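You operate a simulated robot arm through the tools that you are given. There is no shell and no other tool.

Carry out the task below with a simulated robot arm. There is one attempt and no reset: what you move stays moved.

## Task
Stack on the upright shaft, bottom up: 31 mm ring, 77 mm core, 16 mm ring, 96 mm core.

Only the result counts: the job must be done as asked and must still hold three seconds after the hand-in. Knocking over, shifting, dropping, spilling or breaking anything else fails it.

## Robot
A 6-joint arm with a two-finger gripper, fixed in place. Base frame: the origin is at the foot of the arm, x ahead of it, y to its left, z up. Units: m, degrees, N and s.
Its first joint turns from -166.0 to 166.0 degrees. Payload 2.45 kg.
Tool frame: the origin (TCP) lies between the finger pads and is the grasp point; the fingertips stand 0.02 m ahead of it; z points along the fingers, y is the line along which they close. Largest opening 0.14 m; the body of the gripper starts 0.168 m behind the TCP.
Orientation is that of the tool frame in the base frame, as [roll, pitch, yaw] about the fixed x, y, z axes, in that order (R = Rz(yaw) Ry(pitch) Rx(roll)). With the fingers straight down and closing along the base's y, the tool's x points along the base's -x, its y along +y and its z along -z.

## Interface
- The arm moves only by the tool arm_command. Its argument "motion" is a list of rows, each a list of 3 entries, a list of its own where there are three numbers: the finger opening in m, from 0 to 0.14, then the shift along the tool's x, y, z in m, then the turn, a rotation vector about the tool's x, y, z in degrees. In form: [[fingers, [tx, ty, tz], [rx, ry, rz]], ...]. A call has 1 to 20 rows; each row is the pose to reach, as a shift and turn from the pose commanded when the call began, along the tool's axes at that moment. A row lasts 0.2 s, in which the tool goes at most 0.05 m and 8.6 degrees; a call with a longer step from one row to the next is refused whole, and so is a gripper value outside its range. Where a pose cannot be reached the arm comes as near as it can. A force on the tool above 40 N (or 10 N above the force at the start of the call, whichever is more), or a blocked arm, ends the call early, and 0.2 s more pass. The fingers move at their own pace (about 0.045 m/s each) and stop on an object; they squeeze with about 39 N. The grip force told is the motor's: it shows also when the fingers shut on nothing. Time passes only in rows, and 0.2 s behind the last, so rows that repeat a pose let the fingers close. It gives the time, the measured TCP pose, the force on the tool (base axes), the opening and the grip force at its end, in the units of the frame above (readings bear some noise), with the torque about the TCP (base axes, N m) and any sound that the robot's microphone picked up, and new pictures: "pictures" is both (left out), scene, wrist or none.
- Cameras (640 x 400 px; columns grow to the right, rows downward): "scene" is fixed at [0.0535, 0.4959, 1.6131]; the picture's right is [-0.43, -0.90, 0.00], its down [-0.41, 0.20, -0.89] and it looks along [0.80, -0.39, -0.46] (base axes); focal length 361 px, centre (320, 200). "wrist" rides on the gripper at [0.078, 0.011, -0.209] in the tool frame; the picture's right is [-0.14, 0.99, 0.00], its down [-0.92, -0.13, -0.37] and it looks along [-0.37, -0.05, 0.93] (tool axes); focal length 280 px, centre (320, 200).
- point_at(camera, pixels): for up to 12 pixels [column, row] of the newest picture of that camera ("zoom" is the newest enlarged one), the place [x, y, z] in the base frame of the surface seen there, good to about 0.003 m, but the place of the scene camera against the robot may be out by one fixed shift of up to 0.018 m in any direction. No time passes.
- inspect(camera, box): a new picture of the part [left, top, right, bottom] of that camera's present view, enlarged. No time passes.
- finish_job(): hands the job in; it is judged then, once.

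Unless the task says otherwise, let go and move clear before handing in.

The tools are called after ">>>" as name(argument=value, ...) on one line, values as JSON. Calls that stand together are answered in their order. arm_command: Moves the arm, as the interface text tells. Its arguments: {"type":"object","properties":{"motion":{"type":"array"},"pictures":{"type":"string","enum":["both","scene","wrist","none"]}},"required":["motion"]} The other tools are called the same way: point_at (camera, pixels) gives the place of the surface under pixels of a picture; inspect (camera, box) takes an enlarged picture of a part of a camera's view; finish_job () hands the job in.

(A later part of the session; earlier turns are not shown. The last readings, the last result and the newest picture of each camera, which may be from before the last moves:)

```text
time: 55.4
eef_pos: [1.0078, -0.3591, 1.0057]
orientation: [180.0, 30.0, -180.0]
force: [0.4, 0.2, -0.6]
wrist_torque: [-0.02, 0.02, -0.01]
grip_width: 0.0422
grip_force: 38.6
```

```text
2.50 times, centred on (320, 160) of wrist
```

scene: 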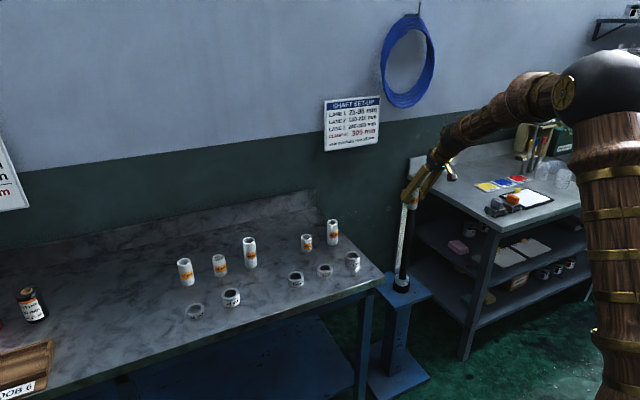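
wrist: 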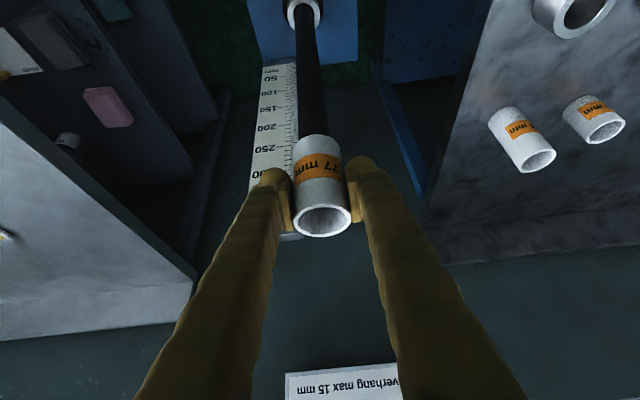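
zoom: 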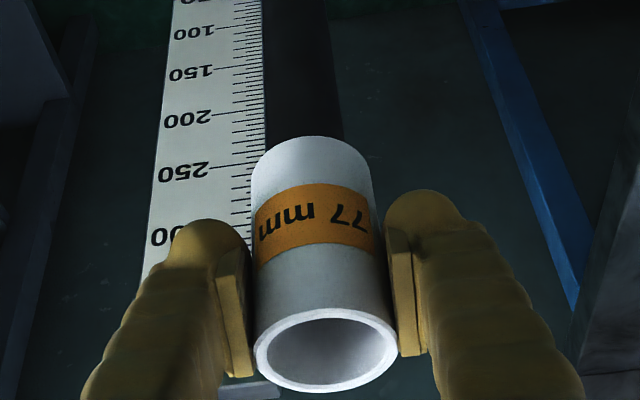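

Force is gone. Lowering another 3 cm.

>>> arm_command(motion=[[0.0, [0.003, 0, 0.0052], [0, 0, 0]], [0.0, [0.006, 0, 0.0104], [0, 0, 0]], [0.0, [0.009, 0, 0.0156], [0, 0, 0]], [0.0, [0.012, 0, 0.0208], [0, 0, 0]], [0.0, [0.015, 0, 0.026], [0, 0, 0]], [0.0, [0.015, 0, 0.026], [0, 0, 0]]], pictures="wrist")

>>> inspect(camera="wrist", box=[270, 130, 370, 260])

```text
time: 56.8
eef_pos: [1.0084, -0.3599, 0.9741]
orientation: [180.0, 30.1, -179.9]
force: [0.2, 0.4, 0.1]
wrist_torque: [-0.01, -0.01, -0.01]
grip_width: 0.0428
grip_force: 39.0
```

wrist: 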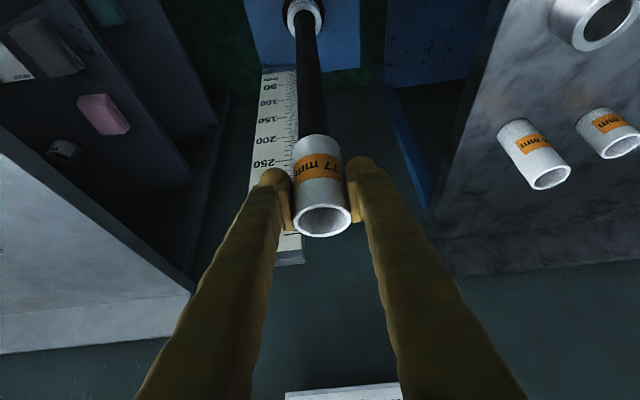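

```text
3.08 times, centred on (320, 195) of wrist
```

zoom: 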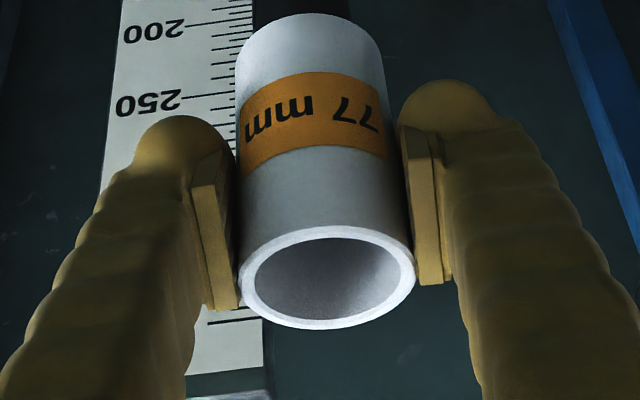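

No contact. Another 5 cm down until the tip shows above the core.

>>> arm_command(motion=[[0.0, [0.005, 0, 0.0087], [0, 0, 0]], [0.0, [0.01, 0, 0.0173], [0, 0, 0]], [0.0, [0.015, 0, 0.026], [0, 0, 0]], [0.0, [0.02, 0, 0.0346], [0, 0, 0]], [0.0, [0.025, 0, 0.0433], [0, 0, 0]], [0.0, [0.025, 0, 0.0433], [0, 0, 0]]], pictures="wrist")

>>> inspect(camera="wrist", box=[270, 130, 370, 260])

>>> inspect(camera="scene", box=[375, 180, 435, 250])

```text
time: 58.2
eef_pos: [1.0092, -0.3585, 0.9257]
orientation: [180.0, 29.9, -180.0]
force: [0.3, 0.5, -0.6]
wrist_torque: [-0.01, 0.04, 0.04]
grip_width: 0.0426
grip_force: 39.5
```

wrist: 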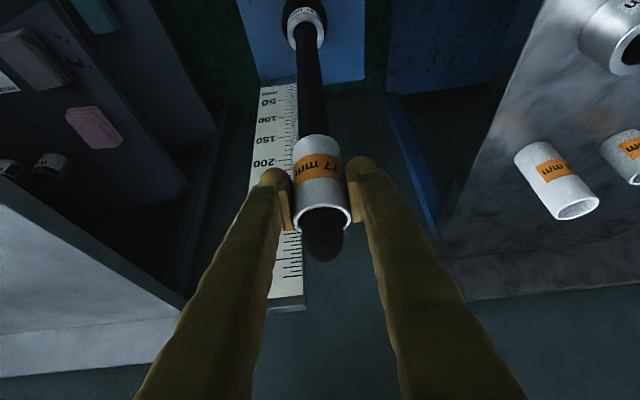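

```text
3.08 times, centred on (320, 195) of wrist
```

zoom: 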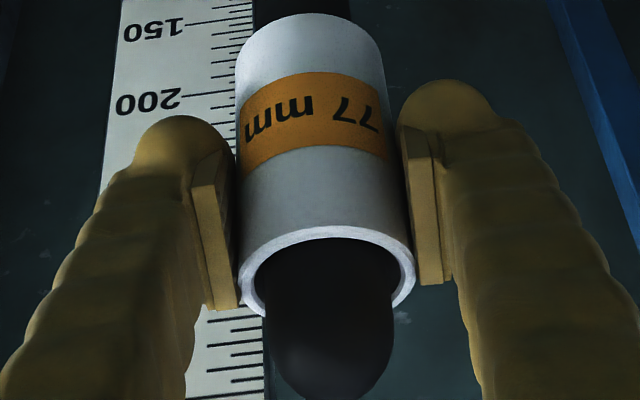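

```text
5.71 times, centred on (405, 215) of scene
```

zoom: 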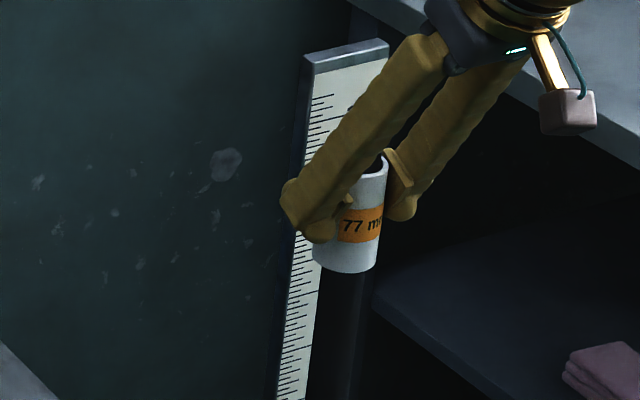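

The tip emerges centred in the core. Sliding down most of the way to the ring (target TCP z ≈0.672).

>>> arm_command(motion=[[0.0, [0.005, 0, 0.0087], [0, 0, 0]], [0.0, [0.0125, 0, 0.0217], [0, 0, 0]], [0.0, [0.0225, 0, 0.039], [0, 0, 0]], [0.0, [0.0325, 0, 0.0563], [0, 0, 0]], [0.0, [0.0425, 0, 0.0736], [0, 0, 0]], [0.0, [0.0525, 0, 0.0909], [0, 0, 0]], [0.0, [0.0625, 0, 0.1083], [0, 0, 0]], [0.0, [0.0725, 0, 0.1256], [0, 0, 0]], [0.0, [0.0825, 0, 0.1429], [0, 0, 0]], [0.0, [0.0925, 0, 0.1602], [0, 0, 0]], [0.0, [0.1025, 0, 0.1775], [0, 0, 0]], [0.0, [0.1125, 0, 0.1949], [0, 0, 0]], [0.0, [0.12, 0, 0.2078], [0, 0, 0]], [0.0, [0.1245, 0, 0.2156], [0, 0, 0]], [0.0, [0.1265, 0, 0.2191], [0, 0, 0]], [0.0, [0.1265, 0, 0.2191], [0, 0, 0]]])

>>> inspect(camera="wrist", box=[250, 100, 390, 260])

>>> inspect(camera="scene", box=[380, 245, 430, 305])

```text
time: 61.6
eef_pos: [1.0082, -0.3595, 0.6726]
orientation: [-180.0, 30.0, -179.9]
force: [0.9, -0.5, -0.7]
wrist_torque: [-0.03, -0.01, -0.01]
grip_width: 0.0424
grip_force: 39.1
```

scene: 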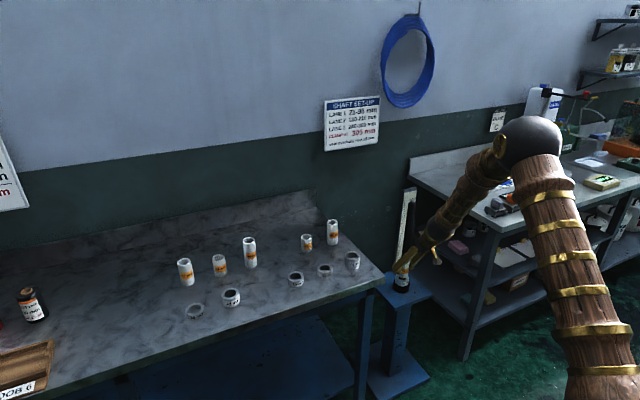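
wrist: 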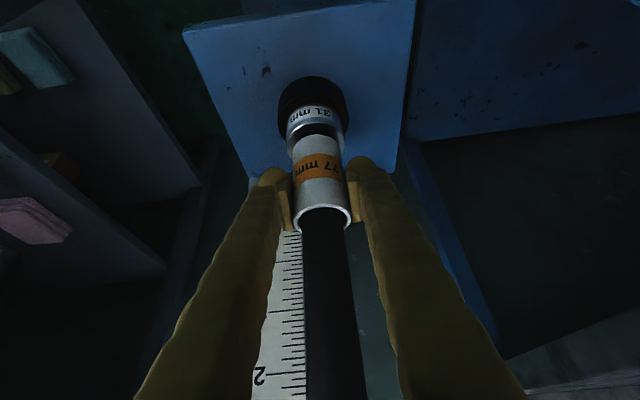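

```text
2.50 times, centred on (320, 180) of wrist
```

zoom: 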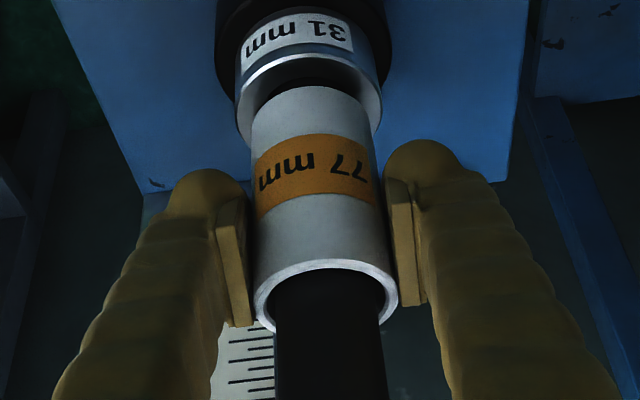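

```text
6.67 times, centred on (405, 275) of scene
```

zoom: 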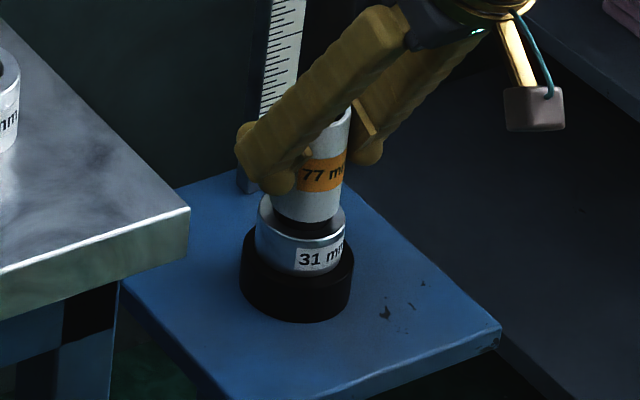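

The core is about 8 mm above the ring. Creeping down.

>>> arm_command(motion=[[0.0, [0.00075, 0, 0.0013], [0, 0, 0]], [0.0, [0.0015, 0, 0.0026], [0, 0, 0]], [0.0, [0.00225, 0, 0.0039], [0, 0, 0]], [0.0, [0.003, 0, 0.0052], [0, 0, 0]], [0.0, [0.00325, 0, 0.0056], [0, 0, 0]], [0.0, [0.00325, 0, 0.0056], [0, 0, 0]]], pictures="wrist")

>>> inspect(camera="scene", box=[380, 245, 430, 305])

```text
time: 63.0
eef_pos: [1.0079, -0.3593, 0.6652]
orientation: [-180.0, 30.0, 180.0]
force: [0.7, -0.7, -0.3]
wrist_torque: [-0.01, -0.01, -0.02]
grip_width: 0.0426
grip_force: 39.1
```

wrist: 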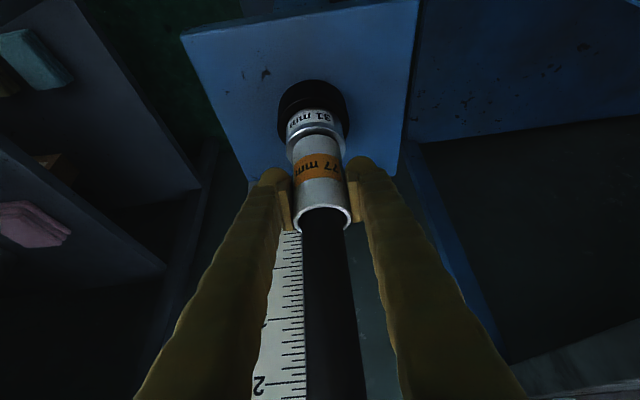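

```text
6.67 times, centred on (405, 275) of scene
```

zoom: 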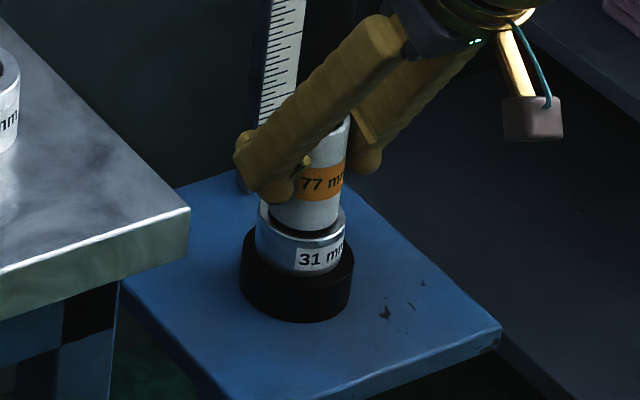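

Nearly down, no contact yet. A couple of millimetres more, then release.

>>> arm_command(motion=[[0.0, [0.0005, 0, 0.0009], [0, 0, 0]], [0.0, [0.001, 0, 0.0017], [0, 0, 0]], [0.0, [0.001, 0, 0.0017], [0, 0, 0]]], pictures="none")

```text
time: 63.8
eef_pos: [1.0082, -0.3599, 0.6644]
orientation: [180.0, 29.9, -179.9]
force: [0.3, 0.0, -0.1]
wrist_torque: [0.0, 0.0, -0.01]
grip_width: 0.0427
grip_force: 39.0
```

Within a millimetre or two of the ring; releasing.

>>> arm_command(motion=[[0.09, [0, 0, 0], [0, 0, 0]], [0.09, [0, 0, 0], [0, 0, 0]], [0.09, [0, 0, 0], [0, 0, 0]], [0.09, [0, 0, 0], [0, 0, 0]]], pictures="wrist")

>>> inspect(camera="scene", box=[380, 245, 430, 305])

>>> inspect(camera="wrist", box=[250, 100, 390, 260])

```text
time: 64.8
eef_pos: [1.0078, -0.3591, 0.6642]
orientation: [-180.0, 30.0, 180.0]
force: [-0.1, -0.2, 0.2]
wrist_torque: [0.02, 0.03, 0.01]
grip_width: 0.09
grip_force: 0.0
```

wrist: 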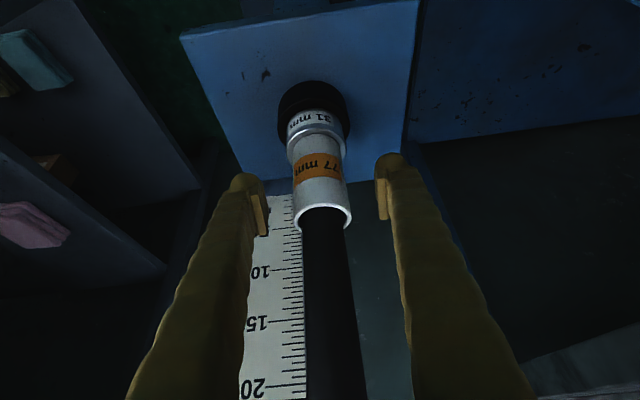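

```text
6.67 times, centred on (405, 275) of scene
```

zoom: 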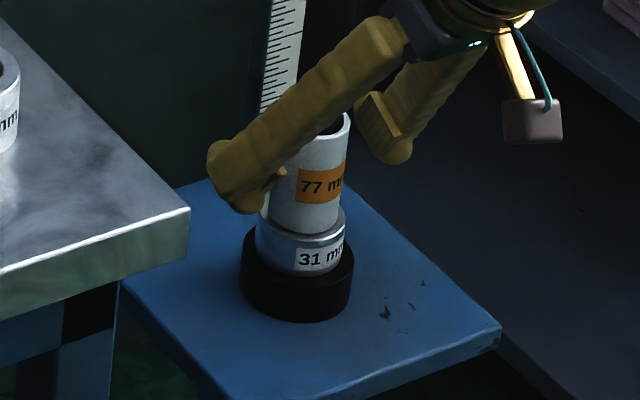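

```text
2.50 times, centred on (320, 180) of wrist
```

zoom: 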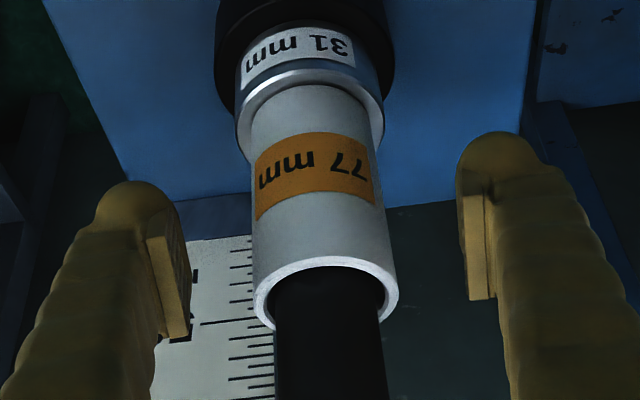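

The 77 mm core is seated on the ring. Backing off and up.

>>> arm_command(motion=[[0.09, [0, 0, -0.02], [0, 0, 0]], [0.09, [0, 0, -0.06], [0, 0, 0]], [0.09, [0, 0, -0.105], [0, 0, 0]], [0.09, [0, 0, -0.15], [0, 0, 0]], [0.09, [-0.0142, 0, -0.184], [0, 0, 0]], [0.09, [-0.0284, 0, -0.2181], [0, 0, 0]], [0.09, [-0.0426, 0, -0.2521], [0, 0, 0]], [0.09, [-0.0569, 0, -0.2862], [0, 0, 0]], [0.09, [-0.0711, 0, -0.3202], [0, 0, 0]], [0.09, [-0.0853, 0, -0.3543], [0, 0, 0]], [0.09, [-0.0995, 0, -0.3883], [0, 0, 0]], [0.09, [-0.0995, 0, -0.3883], [0, 0, 0]]])

```text
time: 67.4
eef_pos: [0.9007, -0.3596, 1.0504]
orientation: [179.9, 30.0, -179.9]
force: [-1.1, -0.9, -1.0]
wrist_torque: [0.0, 0.0, -0.01]
grip_width: 0.0901
grip_force: 0.1
```

scene: 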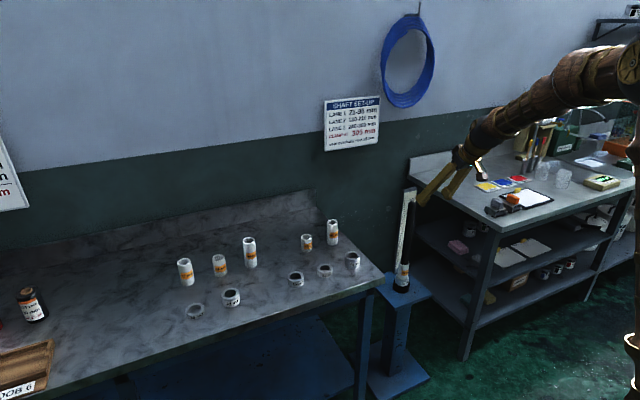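
wrist: 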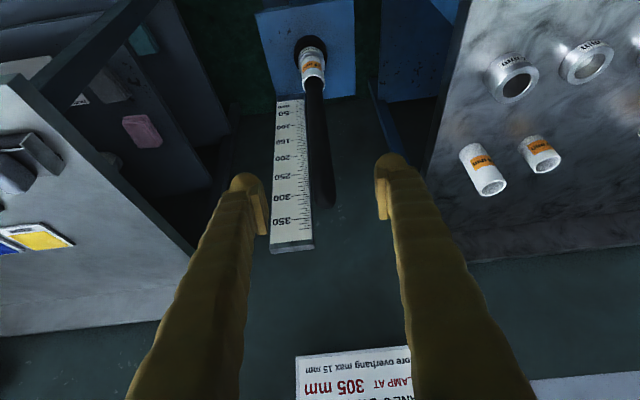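

Both parts are stacked (wrist px (313,70)). Now travelling to the 16 mm ring at about (0.969, 0.484).

>>> arm_command(motion=[[0.09, [-0.0001, 0.0169, 0.0022], [0, 0, 0]], [0.09, [-0.0004, 0.0506, 0.0065], [0, 0, 0]], [0.09, [-0.0007, 0.0928, 0.0118], [0, 0, 0]], [0.09, [-0.0011, 0.1392, 0.0178], [0, 0, 0]], [0.09, [-0.0014, 0.1856, 0.0237], [0, 0, 0]], [0.09, [-0.0018, 0.232, 0.0296], [0, 0, 0]], [0.09, [-0.0021, 0.2784, 0.0355], [0, 0, 0]], [0.09, [-0.0025, 0.3248, 0.0414], [0, 0, 0]], [0.09, [-0.0028, 0.3712, 0.0473], [0, 0, 0]], [0.09, [-0.0032, 0.4176, 0.0533], [0, 0, 0]], [0.09, [-0.0035, 0.464, 0.0592], [0, 0, 0]], [0.09, [-0.0039, 0.5104, 0.0651], [0, 0, 0]], [0.09, [-0.0042, 0.5568, 0.071], [0, 0, 0]], [0.09, [-0.0046, 0.6032, 0.0769], [0, 0, 0]], [0.09, [-0.0049, 0.6496, 0.0829], [0, 0, 0]], [0.09, [-0.0053, 0.696, 0.0888], [0, 0, 0]], [0.09, [-0.0056, 0.7424, 0.0947], [0, 0, 0]], [0.09, [-0.006, 0.7845, 0.1001], [0, 0, 0]], [0.09, [-0.0062, 0.8183, 0.1044], [0, 0, 0]], [0.09, [-0.0064, 0.8436, 0.1076], [0, 0, 0]]])

>>> inspect(camera="wrist", box=[265, 70, 365, 150])

```text
time: 71.6
eef_pos: [0.9593, 0.4843, 0.9605]
orientation: [-180.0, 30.0, -180.0]
force: [-0.8, 0.6, 0.3]
wrist_torque: [0.01, 0.0, 0.0]
grip_width: 0.0898
grip_force: 0.1
```

scene: 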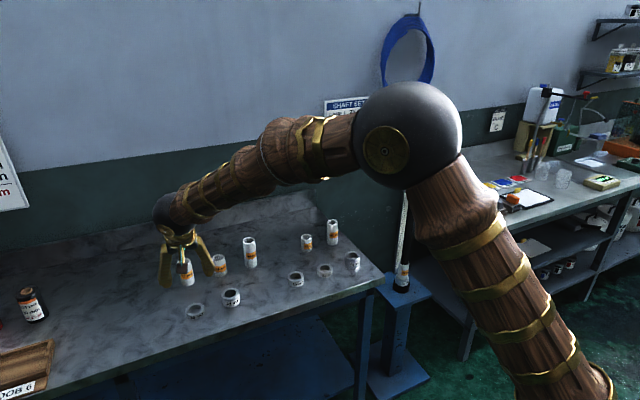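
wrist: 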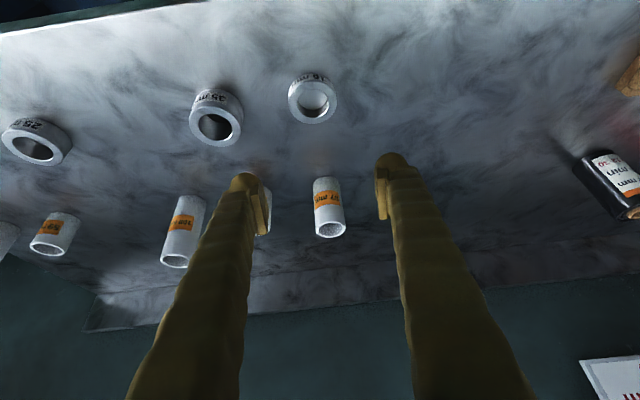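

```text
5.00 times, centred on (315, 110) of wrist
```

zoom: 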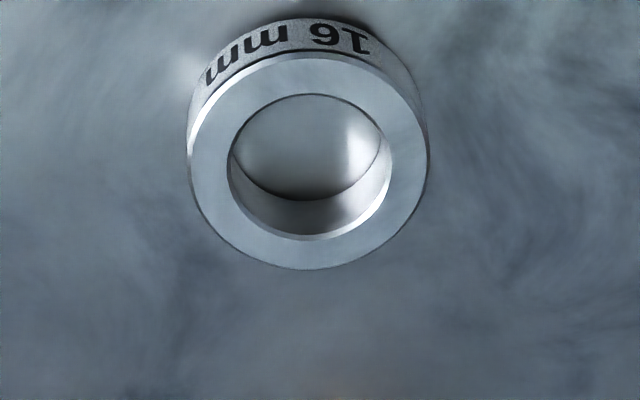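

The 16 mm ring's centre computes to (0.969, 0.485). Descending to just above the table around it.

>>> arm_command(motion=[[0.09, [0.0142, 0.0002, 0.0295], [0, 0, 0]], [0.09, [0.0285, 0.0005, 0.059], [0, 0, 0]], [0.09, [0.0427, 0.0005, 0.0884], [0, 0, 0]], [0.09, [0.0569, 0.0005, 0.1179], [0, 0, 0]], [0.09, [0.0585, 0.0005, 0.1207], [0, 0, 0]], [0.09, [0.0594, 0.0005, 0.1222], [0, 0, 0]], [0.09, [0.0594, 0.0005, 0.1222], [0, 0, 0]]])

>>> inspect(camera="wrist", box=[230, 120, 410, 250])

```text
time: 73.2
eef_pos: [0.9685, 0.4838, 0.8248]
orientation: [-179.9, 30.0, -180.0]
force: [-0.3, -0.2, -0.1]
wrist_torque: [-0.01, 0.0, -0.01]
grip_width: 0.0903
grip_force: 0.1
```

scene: 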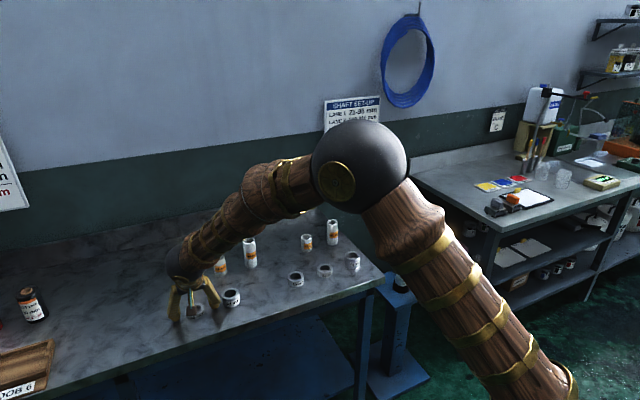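
wrist: 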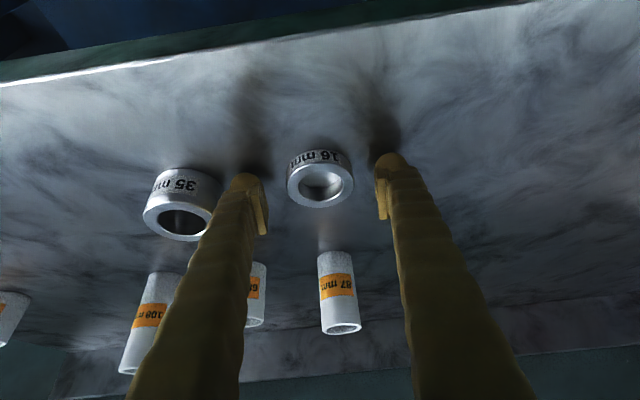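

```text
3.08 times, centred on (320, 185) of wrist
```

zoom: 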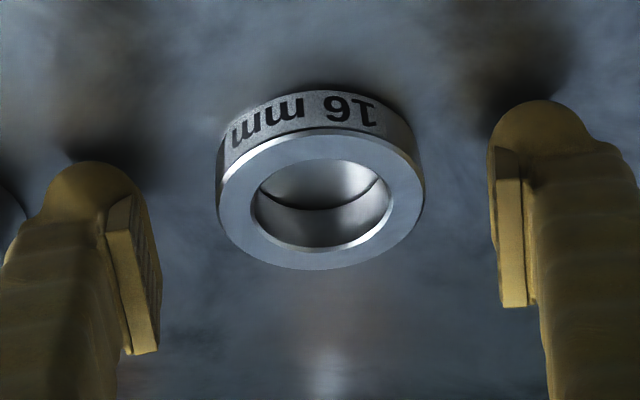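

Fingers straddle the 16 mm ring cleanly. I'll narrow to 60 mm first (tips drop slightly when closing), then feel for the table.

>>> arm_command(motion=[[0.06, [0, 0, 0], [0, 0, 0]], [0.06, [0, 0, 0], [0, 0, 0]], [0.06, [0, 0, 0], [0, 0, 0]], [0.06, [0.0003, 0, 0.0004], [0, 0, 0]], [0.06, [0.0005, 0, 0.0009], [0, 0, 0]], [0.06, [0.0005, 0, 0.0009], [0, 0, 0]]], pictures="none")

```text
time: 74.6
eef_pos: [0.9691, 0.4844, 0.8234]
orientation: [-180.0, 30.0, 179.9]
force: [1.0, 0.4, 0.7]
wrist_torque: [0.01, -0.02, 0.05]
grip_width: 0.0601
grip_force: 0.0
```

>>> arm_command(motion=[[0.06, [0.0003, 0, 0.0004], [0, 0, 0]], [0.06, [0.0005, 0, 0.0009], [0, 0, 0]], [0.06, [0.0005, 0, 0.0009], [0, 0, 0]]], pictures="none")

```text
time: 75.4
eef_pos: [0.9694, 0.4846, 0.8222]
orientation: [-180.0, 30.2, -180.0]
force: [-4.4, -4.8, 15.7]
wrist_torque: [-0.14, 0.18, 0.02]
grip_width: 0.06
grip_force: 0.1
```

The tips touch the table (15.7 N). Backing off half a millimetre and closing on the ring.

>>> arm_command(motion=[[0.06, [-0.0002, 0, -0.0004], [0, 0, 0]], [0.0, [-0.0002, 0, -0.0004], [0, 0, 0]], [0.0, [-0.0002, 0, -0.0004], [0, 0, 0]], [0.0, [-0.0002, 0, -0.0004], [0, 0, 0]], [0.0, [-0.0002, 0, -0.0004], [0, 0, 0]]], pictures="wrist")

>>> inspect(camera="wrist", box=[230, 120, 410, 250])

```text
time: 76.6
eef_pos: [0.9693, 0.4844, 0.8232]
orientation: [180.0, 30.1, -180.0]
force: [2.7, -4.7, 21.7]
wrist_torque: [-0.05, -0.02, -0.09]
grip_width: 0.0543
grip_force: 38.7
```

wrist: 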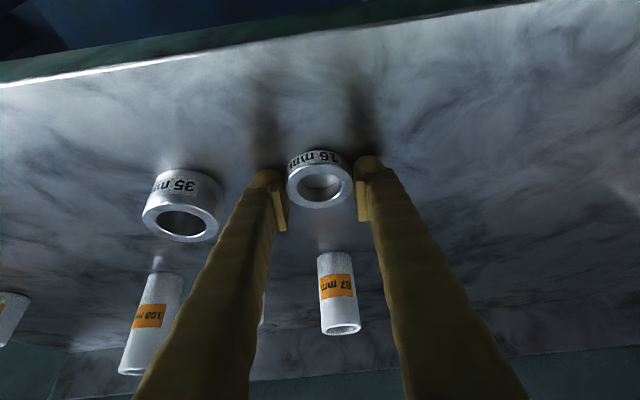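

```text
3.08 times, centred on (320, 185) of wrist
```

zoom: 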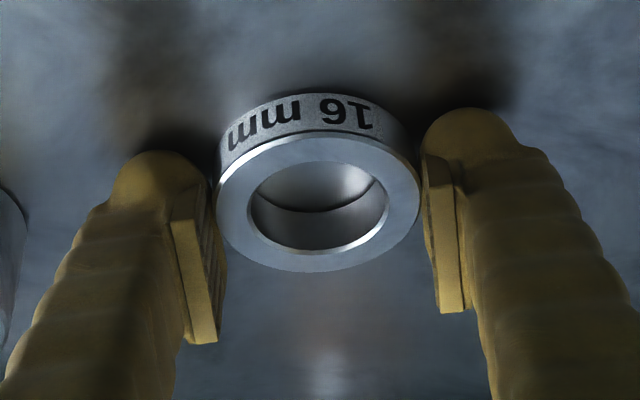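

Gripped at 54.3 mm. Very slow test lift of about 8 mm.

>>> arm_command(motion=[[0.0, [-0.0005, 0, -0.0009], [0, 0, 0]], [0.0, [-0.001, 0, -0.0017], [0, 0, 0]], [0.0, [-0.0015, 0, -0.0026], [0, 0, 0]], [0.0, [-0.002, 0, -0.0035], [0, 0, 0]], [0.0, [-0.0025, 0, -0.0043], [0, 0, 0]], [0.0, [-0.003, 0, -0.0052], [0, 0, 0]], [0.0, [-0.0035, 0, -0.0061], [0, 0, 0]], [0.0, [-0.004, 0, -0.0069], [0, 0, 0]]], pictures="wrist")

>>> inspect(camera="wrist", box=[230, 120, 410, 250])

```text
time: 78.4
eef_pos: [0.9698, 0.4854, 0.8303]
orientation: [-179.9, 30.1, -179.8]
force: [0.3, 0.1, -0.3]
wrist_torque: [0.01, 0.04, -0.01]
grip_width: 0.0545
grip_force: 39.1
```

wrist: 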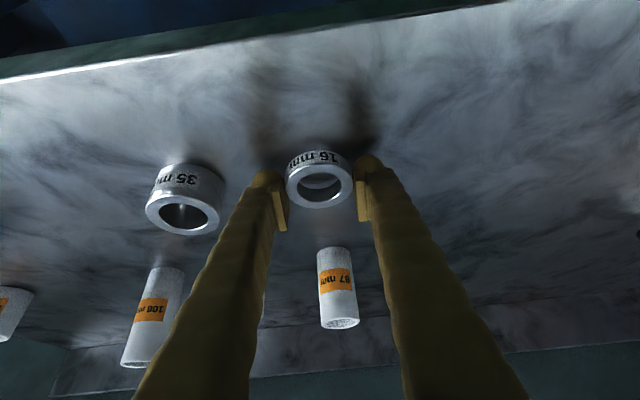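

```text
3.08 times, centred on (320, 185) of wrist
```

zoom: 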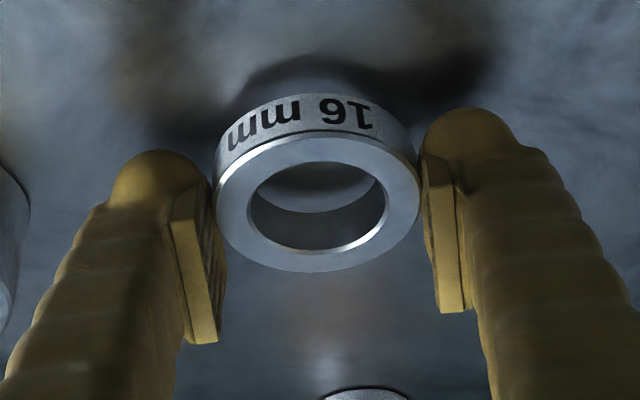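

The ring has lifted with the gripper (shadow beneath, same place between pads). Lifting gently to height.

>>> arm_command(motion=[[0.0, [-0.0015, 0, -0.0026], [0, 0, 0]], [0.0, [-0.004, 0, -0.0069], [0, 0, 0]], [0.0, [-0.008, 0, -0.0139], [0, 0, 0]], [0.0, [-0.014, 0, -0.0242], [0, 0, 0]], [0.0, [-0.022, 0, -0.0381], [0, 0, 0]], [0.0, [-0.031, 0, -0.0537], [0, 0, 0]], [0.0, [-0.04, 0, -0.0693], [0, 0, 0]], [0.0, [-0.049, 0, -0.0849], [0, 0, 0]], [0.0, [-0.058, 0, -0.1005], [0, 0, 0]], [0.0, [-0.067, 0, -0.116], [0, 0, 0]], [0.0, [-0.076, 0, -0.1316], [0, 0, 0]], [0.0, [-0.085, 0, -0.1472], [0, 0, 0]], [0.0, [-0.094, 0, -0.1628], [0, 0, 0]], [0.0, [-0.103, 0, -0.1784], [0, 0, 0]], [0.0, [-0.111, 0, -0.1923], [0, 0, 0]], [0.0, [-0.117, 0, -0.2026], [0, 0, 0]], [0.0, [-0.121, 0, -0.2096], [0, 0, 0]], [0.0, [-0.123, 0, -0.213], [0, 0, 0]], [0.0, [-0.123, 0, -0.213], [0, 0, 0]]], pictures="wrist")

>>> inspect(camera="wrist", box=[230, 120, 410, 250])

```text
time: 82.4
eef_pos: [0.9686, 0.4848, 1.077]
orientation: [180.0, 29.9, -179.9]
force: [-0.5, -0.1, -0.2]
wrist_torque: [-0.02, 0.01, 0.02]
grip_width: 0.0543
grip_force: 39.2
```

wrist: 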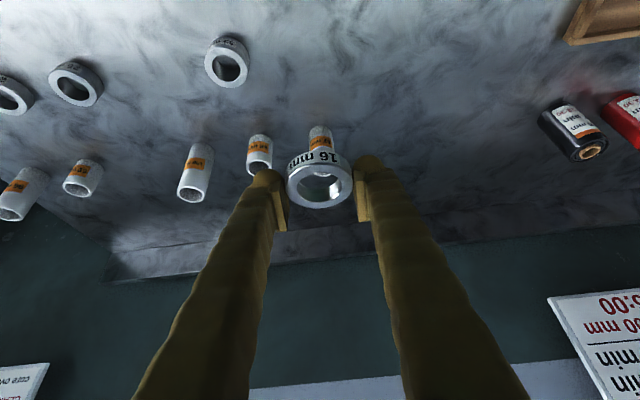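

```text
3.08 times, centred on (320, 185) of wrist
```

zoom: 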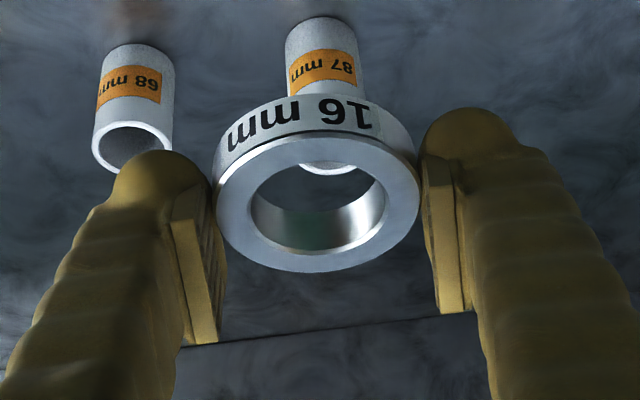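

Held level. Traversing toward the shaft in two gentle legs.

>>> arm_command(motion=[[0.0, [-0.0002, -0.0087, 0.0001], [0, 0, 0]], [0.0, [-0.0006, -0.0304, 0.0005], [0, 0, 0]], [0.0, [-0.0012, -0.0609, 0.001], [0, 0, 0]], [0.0, [-0.002, -0.1, 0.0017], [0, 0, 0]], [0.0, [-0.0028, -0.1391, 0.0024], [0, 0, 0]], [0.0, [-0.0036, -0.1783, 0.003], [0, 0, 0]], [0.0, [-0.0045, -0.2174, 0.0037], [0, 0, 0]], [0.0, [-0.0053, -0.2565, 0.0044], [0, 0, 0]], [0.0, [-0.0061, -0.2957, 0.005], [0, 0, 0]], [0.0, [-0.0069, -0.3348, 0.0057], [0, 0, 0]], [0.0, [-0.0077, -0.3739, 0.0064], [0, 0, 0]], [0.0, [-0.0083, -0.4044, 0.0069], [0, 0, 0]], [0.0, [-0.0087, -0.4261, 0.0073], [0, 0, 0]], [0.0, [-0.0089, -0.4348, 0.0074], [0, 0, 0]]], pictures="wrist")

```text
time: 85.4
eef_pos: [0.9806, 0.0493, 1.0749]
orientation: [180.0, 29.9, 180.0]
force: [-0.3, 0.3, -1.0]
wrist_torque: [0.01, -0.02, 0.01]
grip_width: 0.054
grip_force: 38.8
```

wrist: 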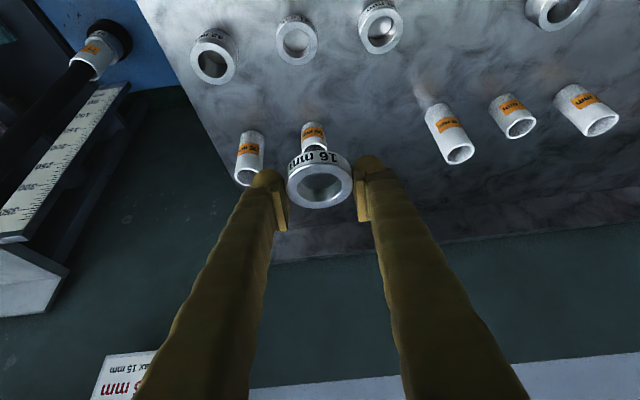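

>>> arm_command(motion=[[0.0, [-0.0003, -0.0082, 0.0006], [0, 0, 0]], [0.0, [-0.001, -0.0286, 0.0022], [0, 0, 0]], [0.0, [-0.0021, -0.0572, 0.0045], [0, 0, 0]], [0.0, [-0.0034, -0.094, 0.0073], [0, 0, 0]], [0.0, [-0.0048, -0.1308, 0.0102], [0, 0, 0]], [0.0, [-0.0061, -0.1676, 0.013], [0, 0, 0]], [0.0, [-0.0075, -0.2044, 0.0159], [0, 0, 0]], [0.0, [-0.0088, -0.2412, 0.0188], [0, 0, 0]], [0.0, [-0.0102, -0.278, 0.0216], [0, 0, 0]], [0.0, [-0.0115, -0.3148, 0.0245], [0, 0, 0]], [0.0, [-0.0129, -0.3516, 0.0273], [0, 0, 0]], [0.0, [-0.014, -0.3802, 0.0296], [0, 0, 0]], [0.0, [-0.0147, -0.4006, 0.0312], [0, 0, 0]], [0.0, [-0.015, -0.4088, 0.0318], [0, 0, 0]], [0.0, [-0.015, -0.4088, 0.0318], [0, 0, 0]]])

>>> inspect(camera="wrist", box=[270, 80, 370, 240])

>>> inspect(camera="scene", box=[375, 160, 435, 230])

```text
time: 88.6
eef_pos: [1.0102, -0.3583, 1.0547]
orientation: [179.9, 30.0, 180.0]
force: [-0.4, 0.6, -1.0]
wrist_torque: [-0.01, 0.03, -0.03]
grip_width: 0.0544
grip_force: 39.1
```

scene: 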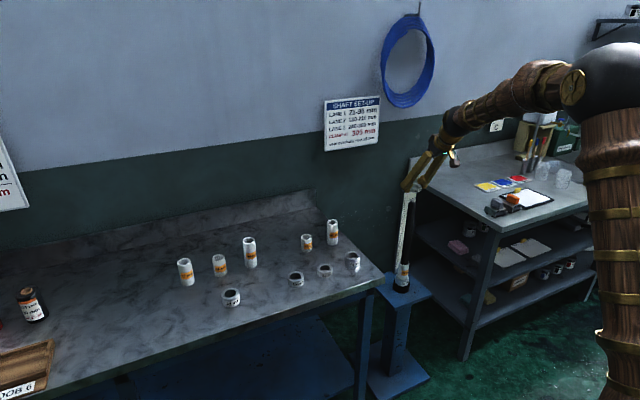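
wrist: 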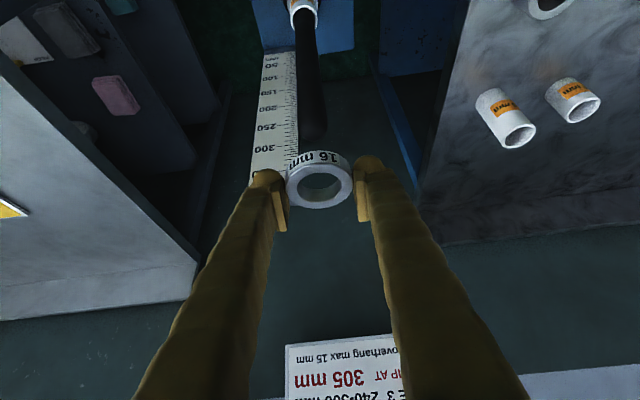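

```text
2.50 times, centred on (320, 160) of wrist
```

zoom: 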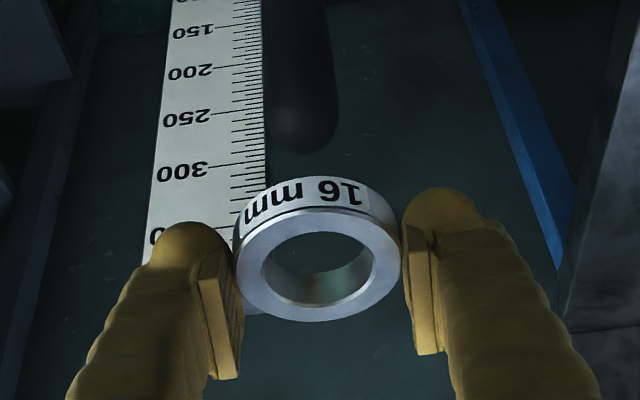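

```text
5.71 times, centred on (405, 195) of scene
```

zoom: 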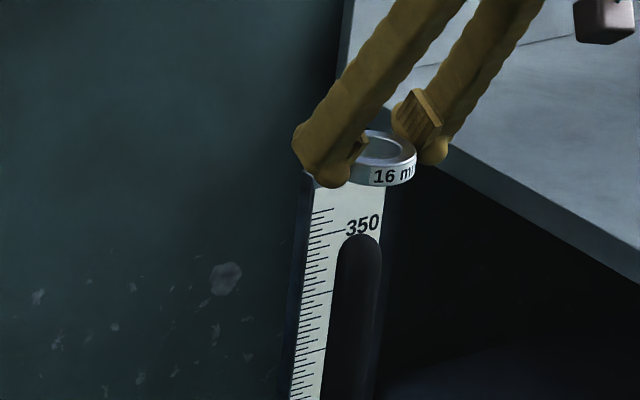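

Aligned within ~1.5 mm. Lowering slowly over the tip with a 1 mm y trim.

>>> arm_command(motion=[[0.0, [0.005, -0.0005, 0.0087], [0, 0, 0]], [0.0, [0.011, -0.001, 0.0191], [0, 0, 0]], [0.0, [0.017, -0.001, 0.0294], [0, 0, 0]], [0.0, [0.022, -0.001, 0.0381], [0, 0, 0]], [0.0, [0.026, -0.001, 0.045], [0, 0, 0]], [0.0, [0.03, -0.001, 0.052], [0, 0, 0]], [0.0, [0.034, -0.001, 0.0589], [0, 0, 0]], [0.0, [0.038, -0.001, 0.0658], [0, 0, 0]], [0.0, [0.042, -0.001, 0.0727], [0, 0, 0]]], pictures="wrist")

>>> inspect(camera="wrist", box=[270, 100, 370, 260])

>>> inspect(camera="scene", box=[375, 170, 435, 240])

```text
time: 90.6
eef_pos: [1.0098, -0.3594, 0.9698]
orientation: [179.9, 29.9, -179.9]
force: [0.4, -0.4, -1.1]
wrist_torque: [-0.01, -0.01, -0.01]
grip_width: 0.0542
grip_force: 38.8
```

wrist: 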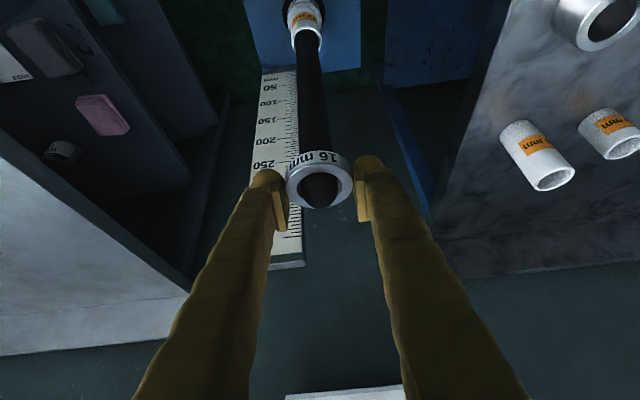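

```text
2.50 times, centred on (320, 180) of wrist
```

zoom: 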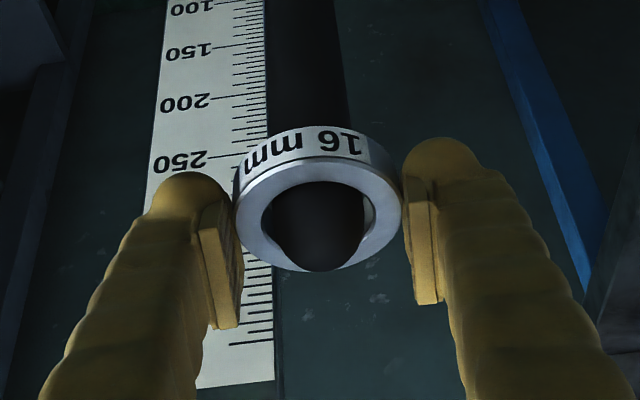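

```text
5.71 times, centred on (405, 205) of scene
```

zoom: 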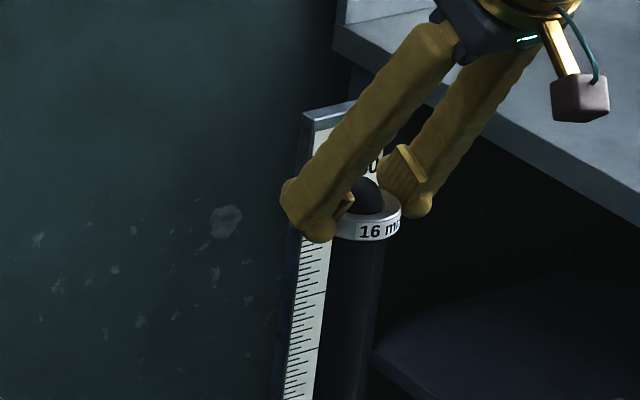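

The shaft passes through the 16 mm ring, evenly centred. Sliding down to just above the core top (~0.688).

>>> arm_command(motion=[[0.0, [0.004, 0, 0.0069], [0, 0, 0]], [0.0, [0.0115, 0, 0.0199], [0, 0, 0]], [0.0, [0.0215, 0, 0.0372], [0, 0, 0]], [0.0, [0.0315, 0, 0.0546], [0, 0, 0]], [0.0, [0.0415, 0, 0.0719], [0, 0, 0]], [0.0, [0.0515, 0, 0.0892], [0, 0, 0]], [0.0, [0.0615, 0, 0.1065], [0, 0, 0]], [0.0, [0.0715, 0, 0.1238], [0, 0, 0]], [0.0, [0.0815, 0, 0.1412], [0, 0, 0]], [0.0, [0.0915, 0, 0.1585], [0, 0, 0]], [0.0, [0.1015, 0, 0.1758], [0, 0, 0]], [0.0, [0.11, 0, 0.1905], [0, 0, 0]], [0.0, [0.1165, 0, 0.2018], [0, 0, 0]], [0.0, [0.121, 0, 0.2096], [0, 0, 0]], [0.0, [0.124, 0, 0.2148], [0, 0, 0]], [0.0, [0.124, 0, 0.2148], [0, 0, 0]]], pictures="wrist")

>>> inspect(camera="wrist", box=[250, 90, 390, 260])

>>> inspect(camera="scene", box=[380, 230, 430, 300])

```text
time: 94.0
eef_pos: [1.0102, -0.3603, 0.7228]
orientation: [-180.0, 29.9, -180.0]
force: [0.4, 0.0, -0.2]
wrist_torque: [0.02, -0.02, 0.0]
grip_width: 0.0545
grip_force: 39.1
```

wrist: 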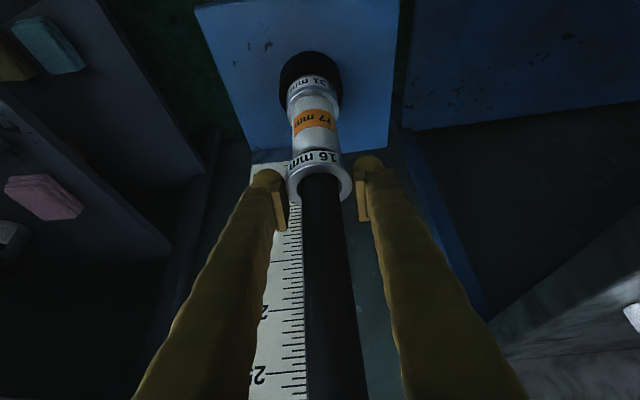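

```text
2.35 times, centred on (320, 175) of wrist
```

zoom: 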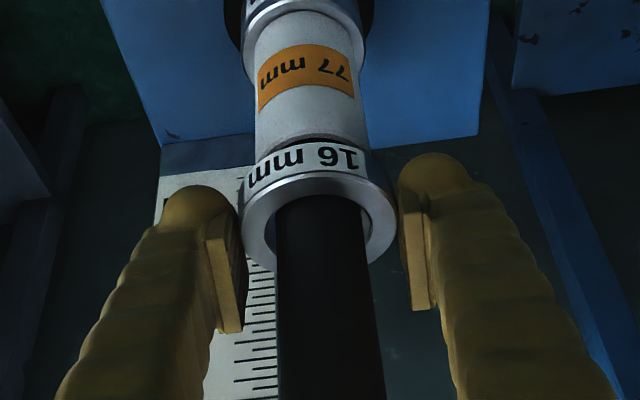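

```text
5.71 times, centred on (405, 265) of scene
```

zoom: 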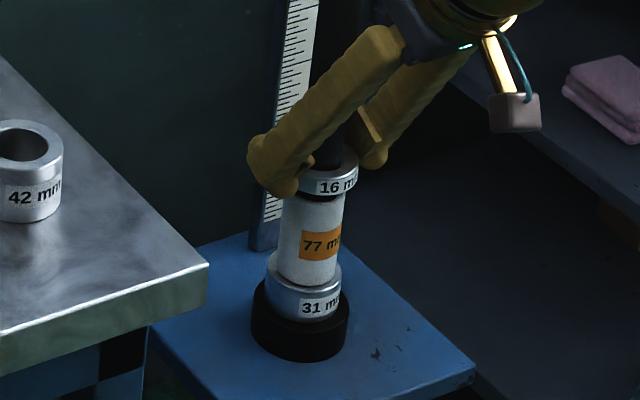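

A gap of several millimetres remains. Creeping down 6 mm.

>>> arm_command(motion=[[0.0, [0.00075, 0, 0.0013], [0, 0, 0]], [0.0, [0.0015, 0, 0.0026], [0, 0, 0]], [0.0, [0.00225, 0, 0.0039], [0, 0, 0]], [0.0, [0.003, 0, 0.0052], [0, 0, 0]], [0.0, [0.0035, 0, 0.0061], [0, 0, 0]], [0.0, [0.0035, 0, 0.0061], [0, 0, 0]]], pictures="none")

>>> inspect(camera="scene", box=[385, 245, 425, 285])

```text
time: 95.4
eef_pos: [1.0102, -0.36, 0.715]
orientation: [-180.0, 30.0, -180.0]
force: [-0.6, -0.9, -1.8]
wrist_torque: [-0.03, -0.03, -0.01]
grip_width: 0.0543
grip_force: 39.6
```

```text
10.00 times, centred on (405, 265) of scene
```

zoom: 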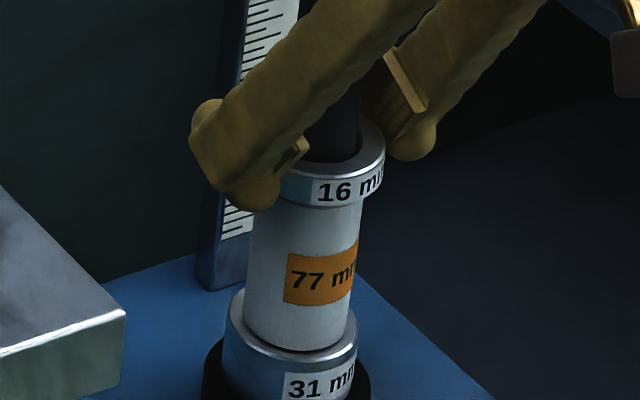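

Almost seated. One and a half millimetres more, then open.

>>> arm_command(motion=[[0.0, [0.0004, 0, 0.0007], [0, 0, 0]], [0.0, [0.0008, 0, 0.0013], [0, 0, 0]], [0.0, [0.0008, 0, 0.0013], [0, 0, 0]], [0.09, [0.0008, 0, 0.0013], [0, 0, 0]], [0.09, [0.0008, 0, 0.0013], [0, 0, 0]], [0.09, [0.0008, 0, 0.0013], [0, 0, 0]], [0.09, [0.0008, 0, 0.0013], [0, 0, 0]]], pictures="wrist")

>>> inspect(camera="scene", box=[385, 245, 425, 285])

>>> inspect(camera="wrist", box=[250, 90, 390, 260])

```text
time: 97.0
eef_pos: [1.0102, -0.36, 0.7145]
orientation: [179.9, 30.0, 180.0]
force: [-1.0, 0.2, 0.3]
wrist_torque: [0.02, -0.05, 0.0]
grip_width: 0.0899
grip_force: 0.0
```

wrist: 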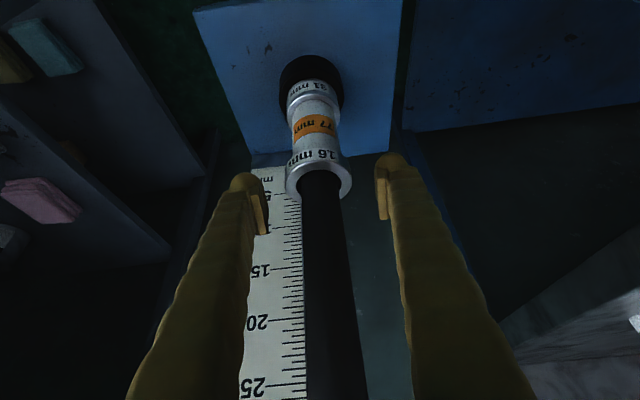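

```text
10.00 times, centred on (405, 265) of scene
```

zoom: 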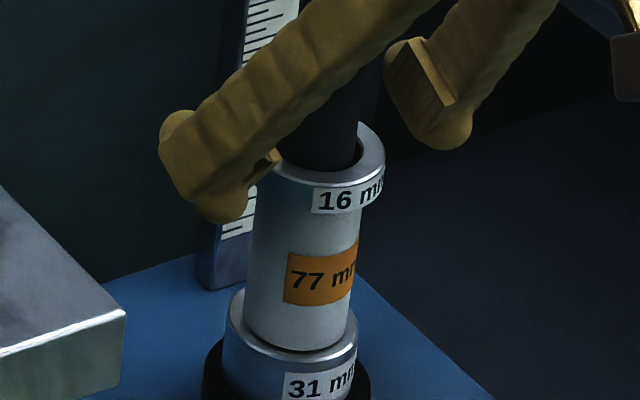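

```text
2.35 times, centred on (320, 175) of wrist
```

zoom: 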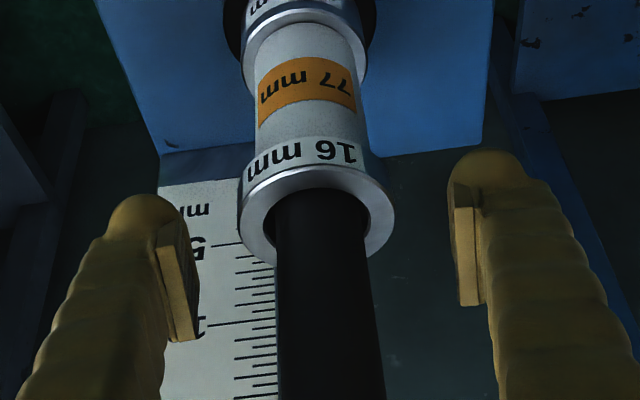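

The 16 mm ring is seated on the core. Backing off, then up, for the 96 mm core.

>>> arm_command(motion=[[0.09, [0, 0, -0.02], [0, 0, 0]], [0.09, [0, 0, -0.06], [0, 0, 0]], [0.09, [0, 0, -0.105], [0, 0, 0]], [0.09, [0, 0, -0.15], [0, 0, 0]], [0.09, [-0.0121, 0, -0.1826], [0, 0, 0]], [0.09, [-0.0242, 0, -0.2152], [0, 0, 0]], [0.09, [-0.0363, 0, -0.2478], [0, 0, 0]], [0.09, [-0.0483, 0, -0.2803], [0, 0, 0]], [0.09, [-0.0604, 0, -0.3129], [0, 0, 0]], [0.09, [-0.0725, 0, -0.3455], [0, 0, 0]], [0.09, [-0.0725, 0, -0.3455], [0, 0, 0]]])

>>> inspect(camera="wrist", box=[280, 20, 350, 110])

```text
time: 99.4
eef_pos: [0.9007, -0.3597, 1.05]
orientation: [-179.9, 30.0, -180.0]
force: [0.1, -1.0, -0.3]
wrist_torque: [0.0, 0.0, 0.0]
grip_width: 0.09
grip_force: 0.0
```

scene: 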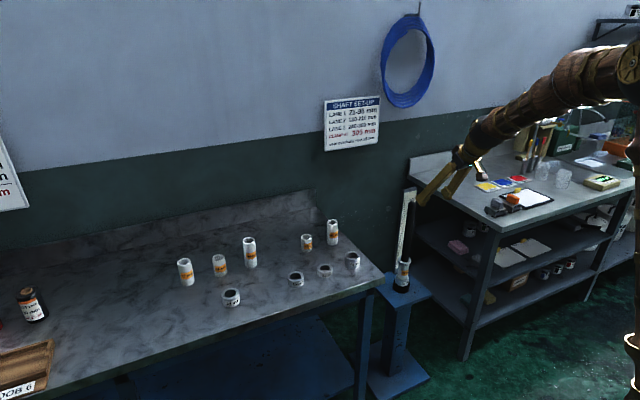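
wrist: 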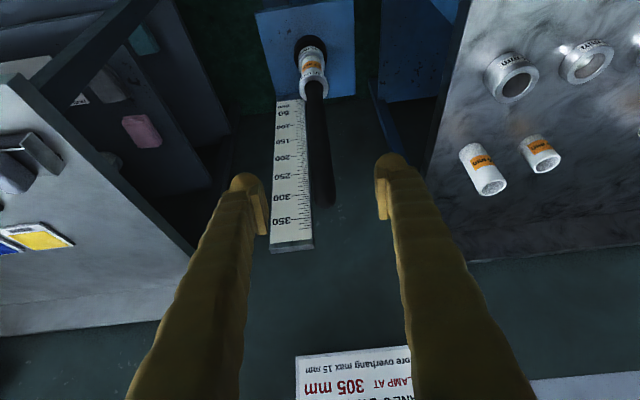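

```text
4.44 times, centred on (315, 65) of wrist
```

zoom: 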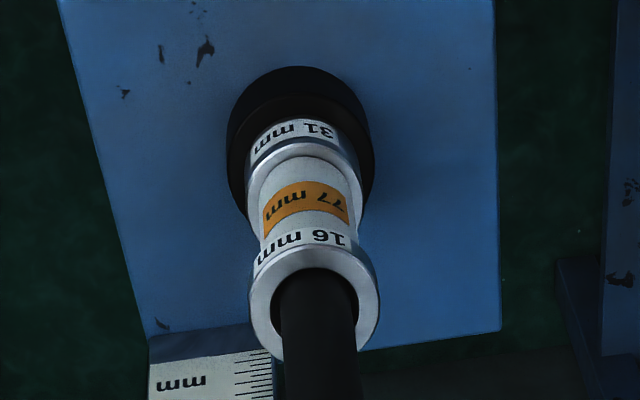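

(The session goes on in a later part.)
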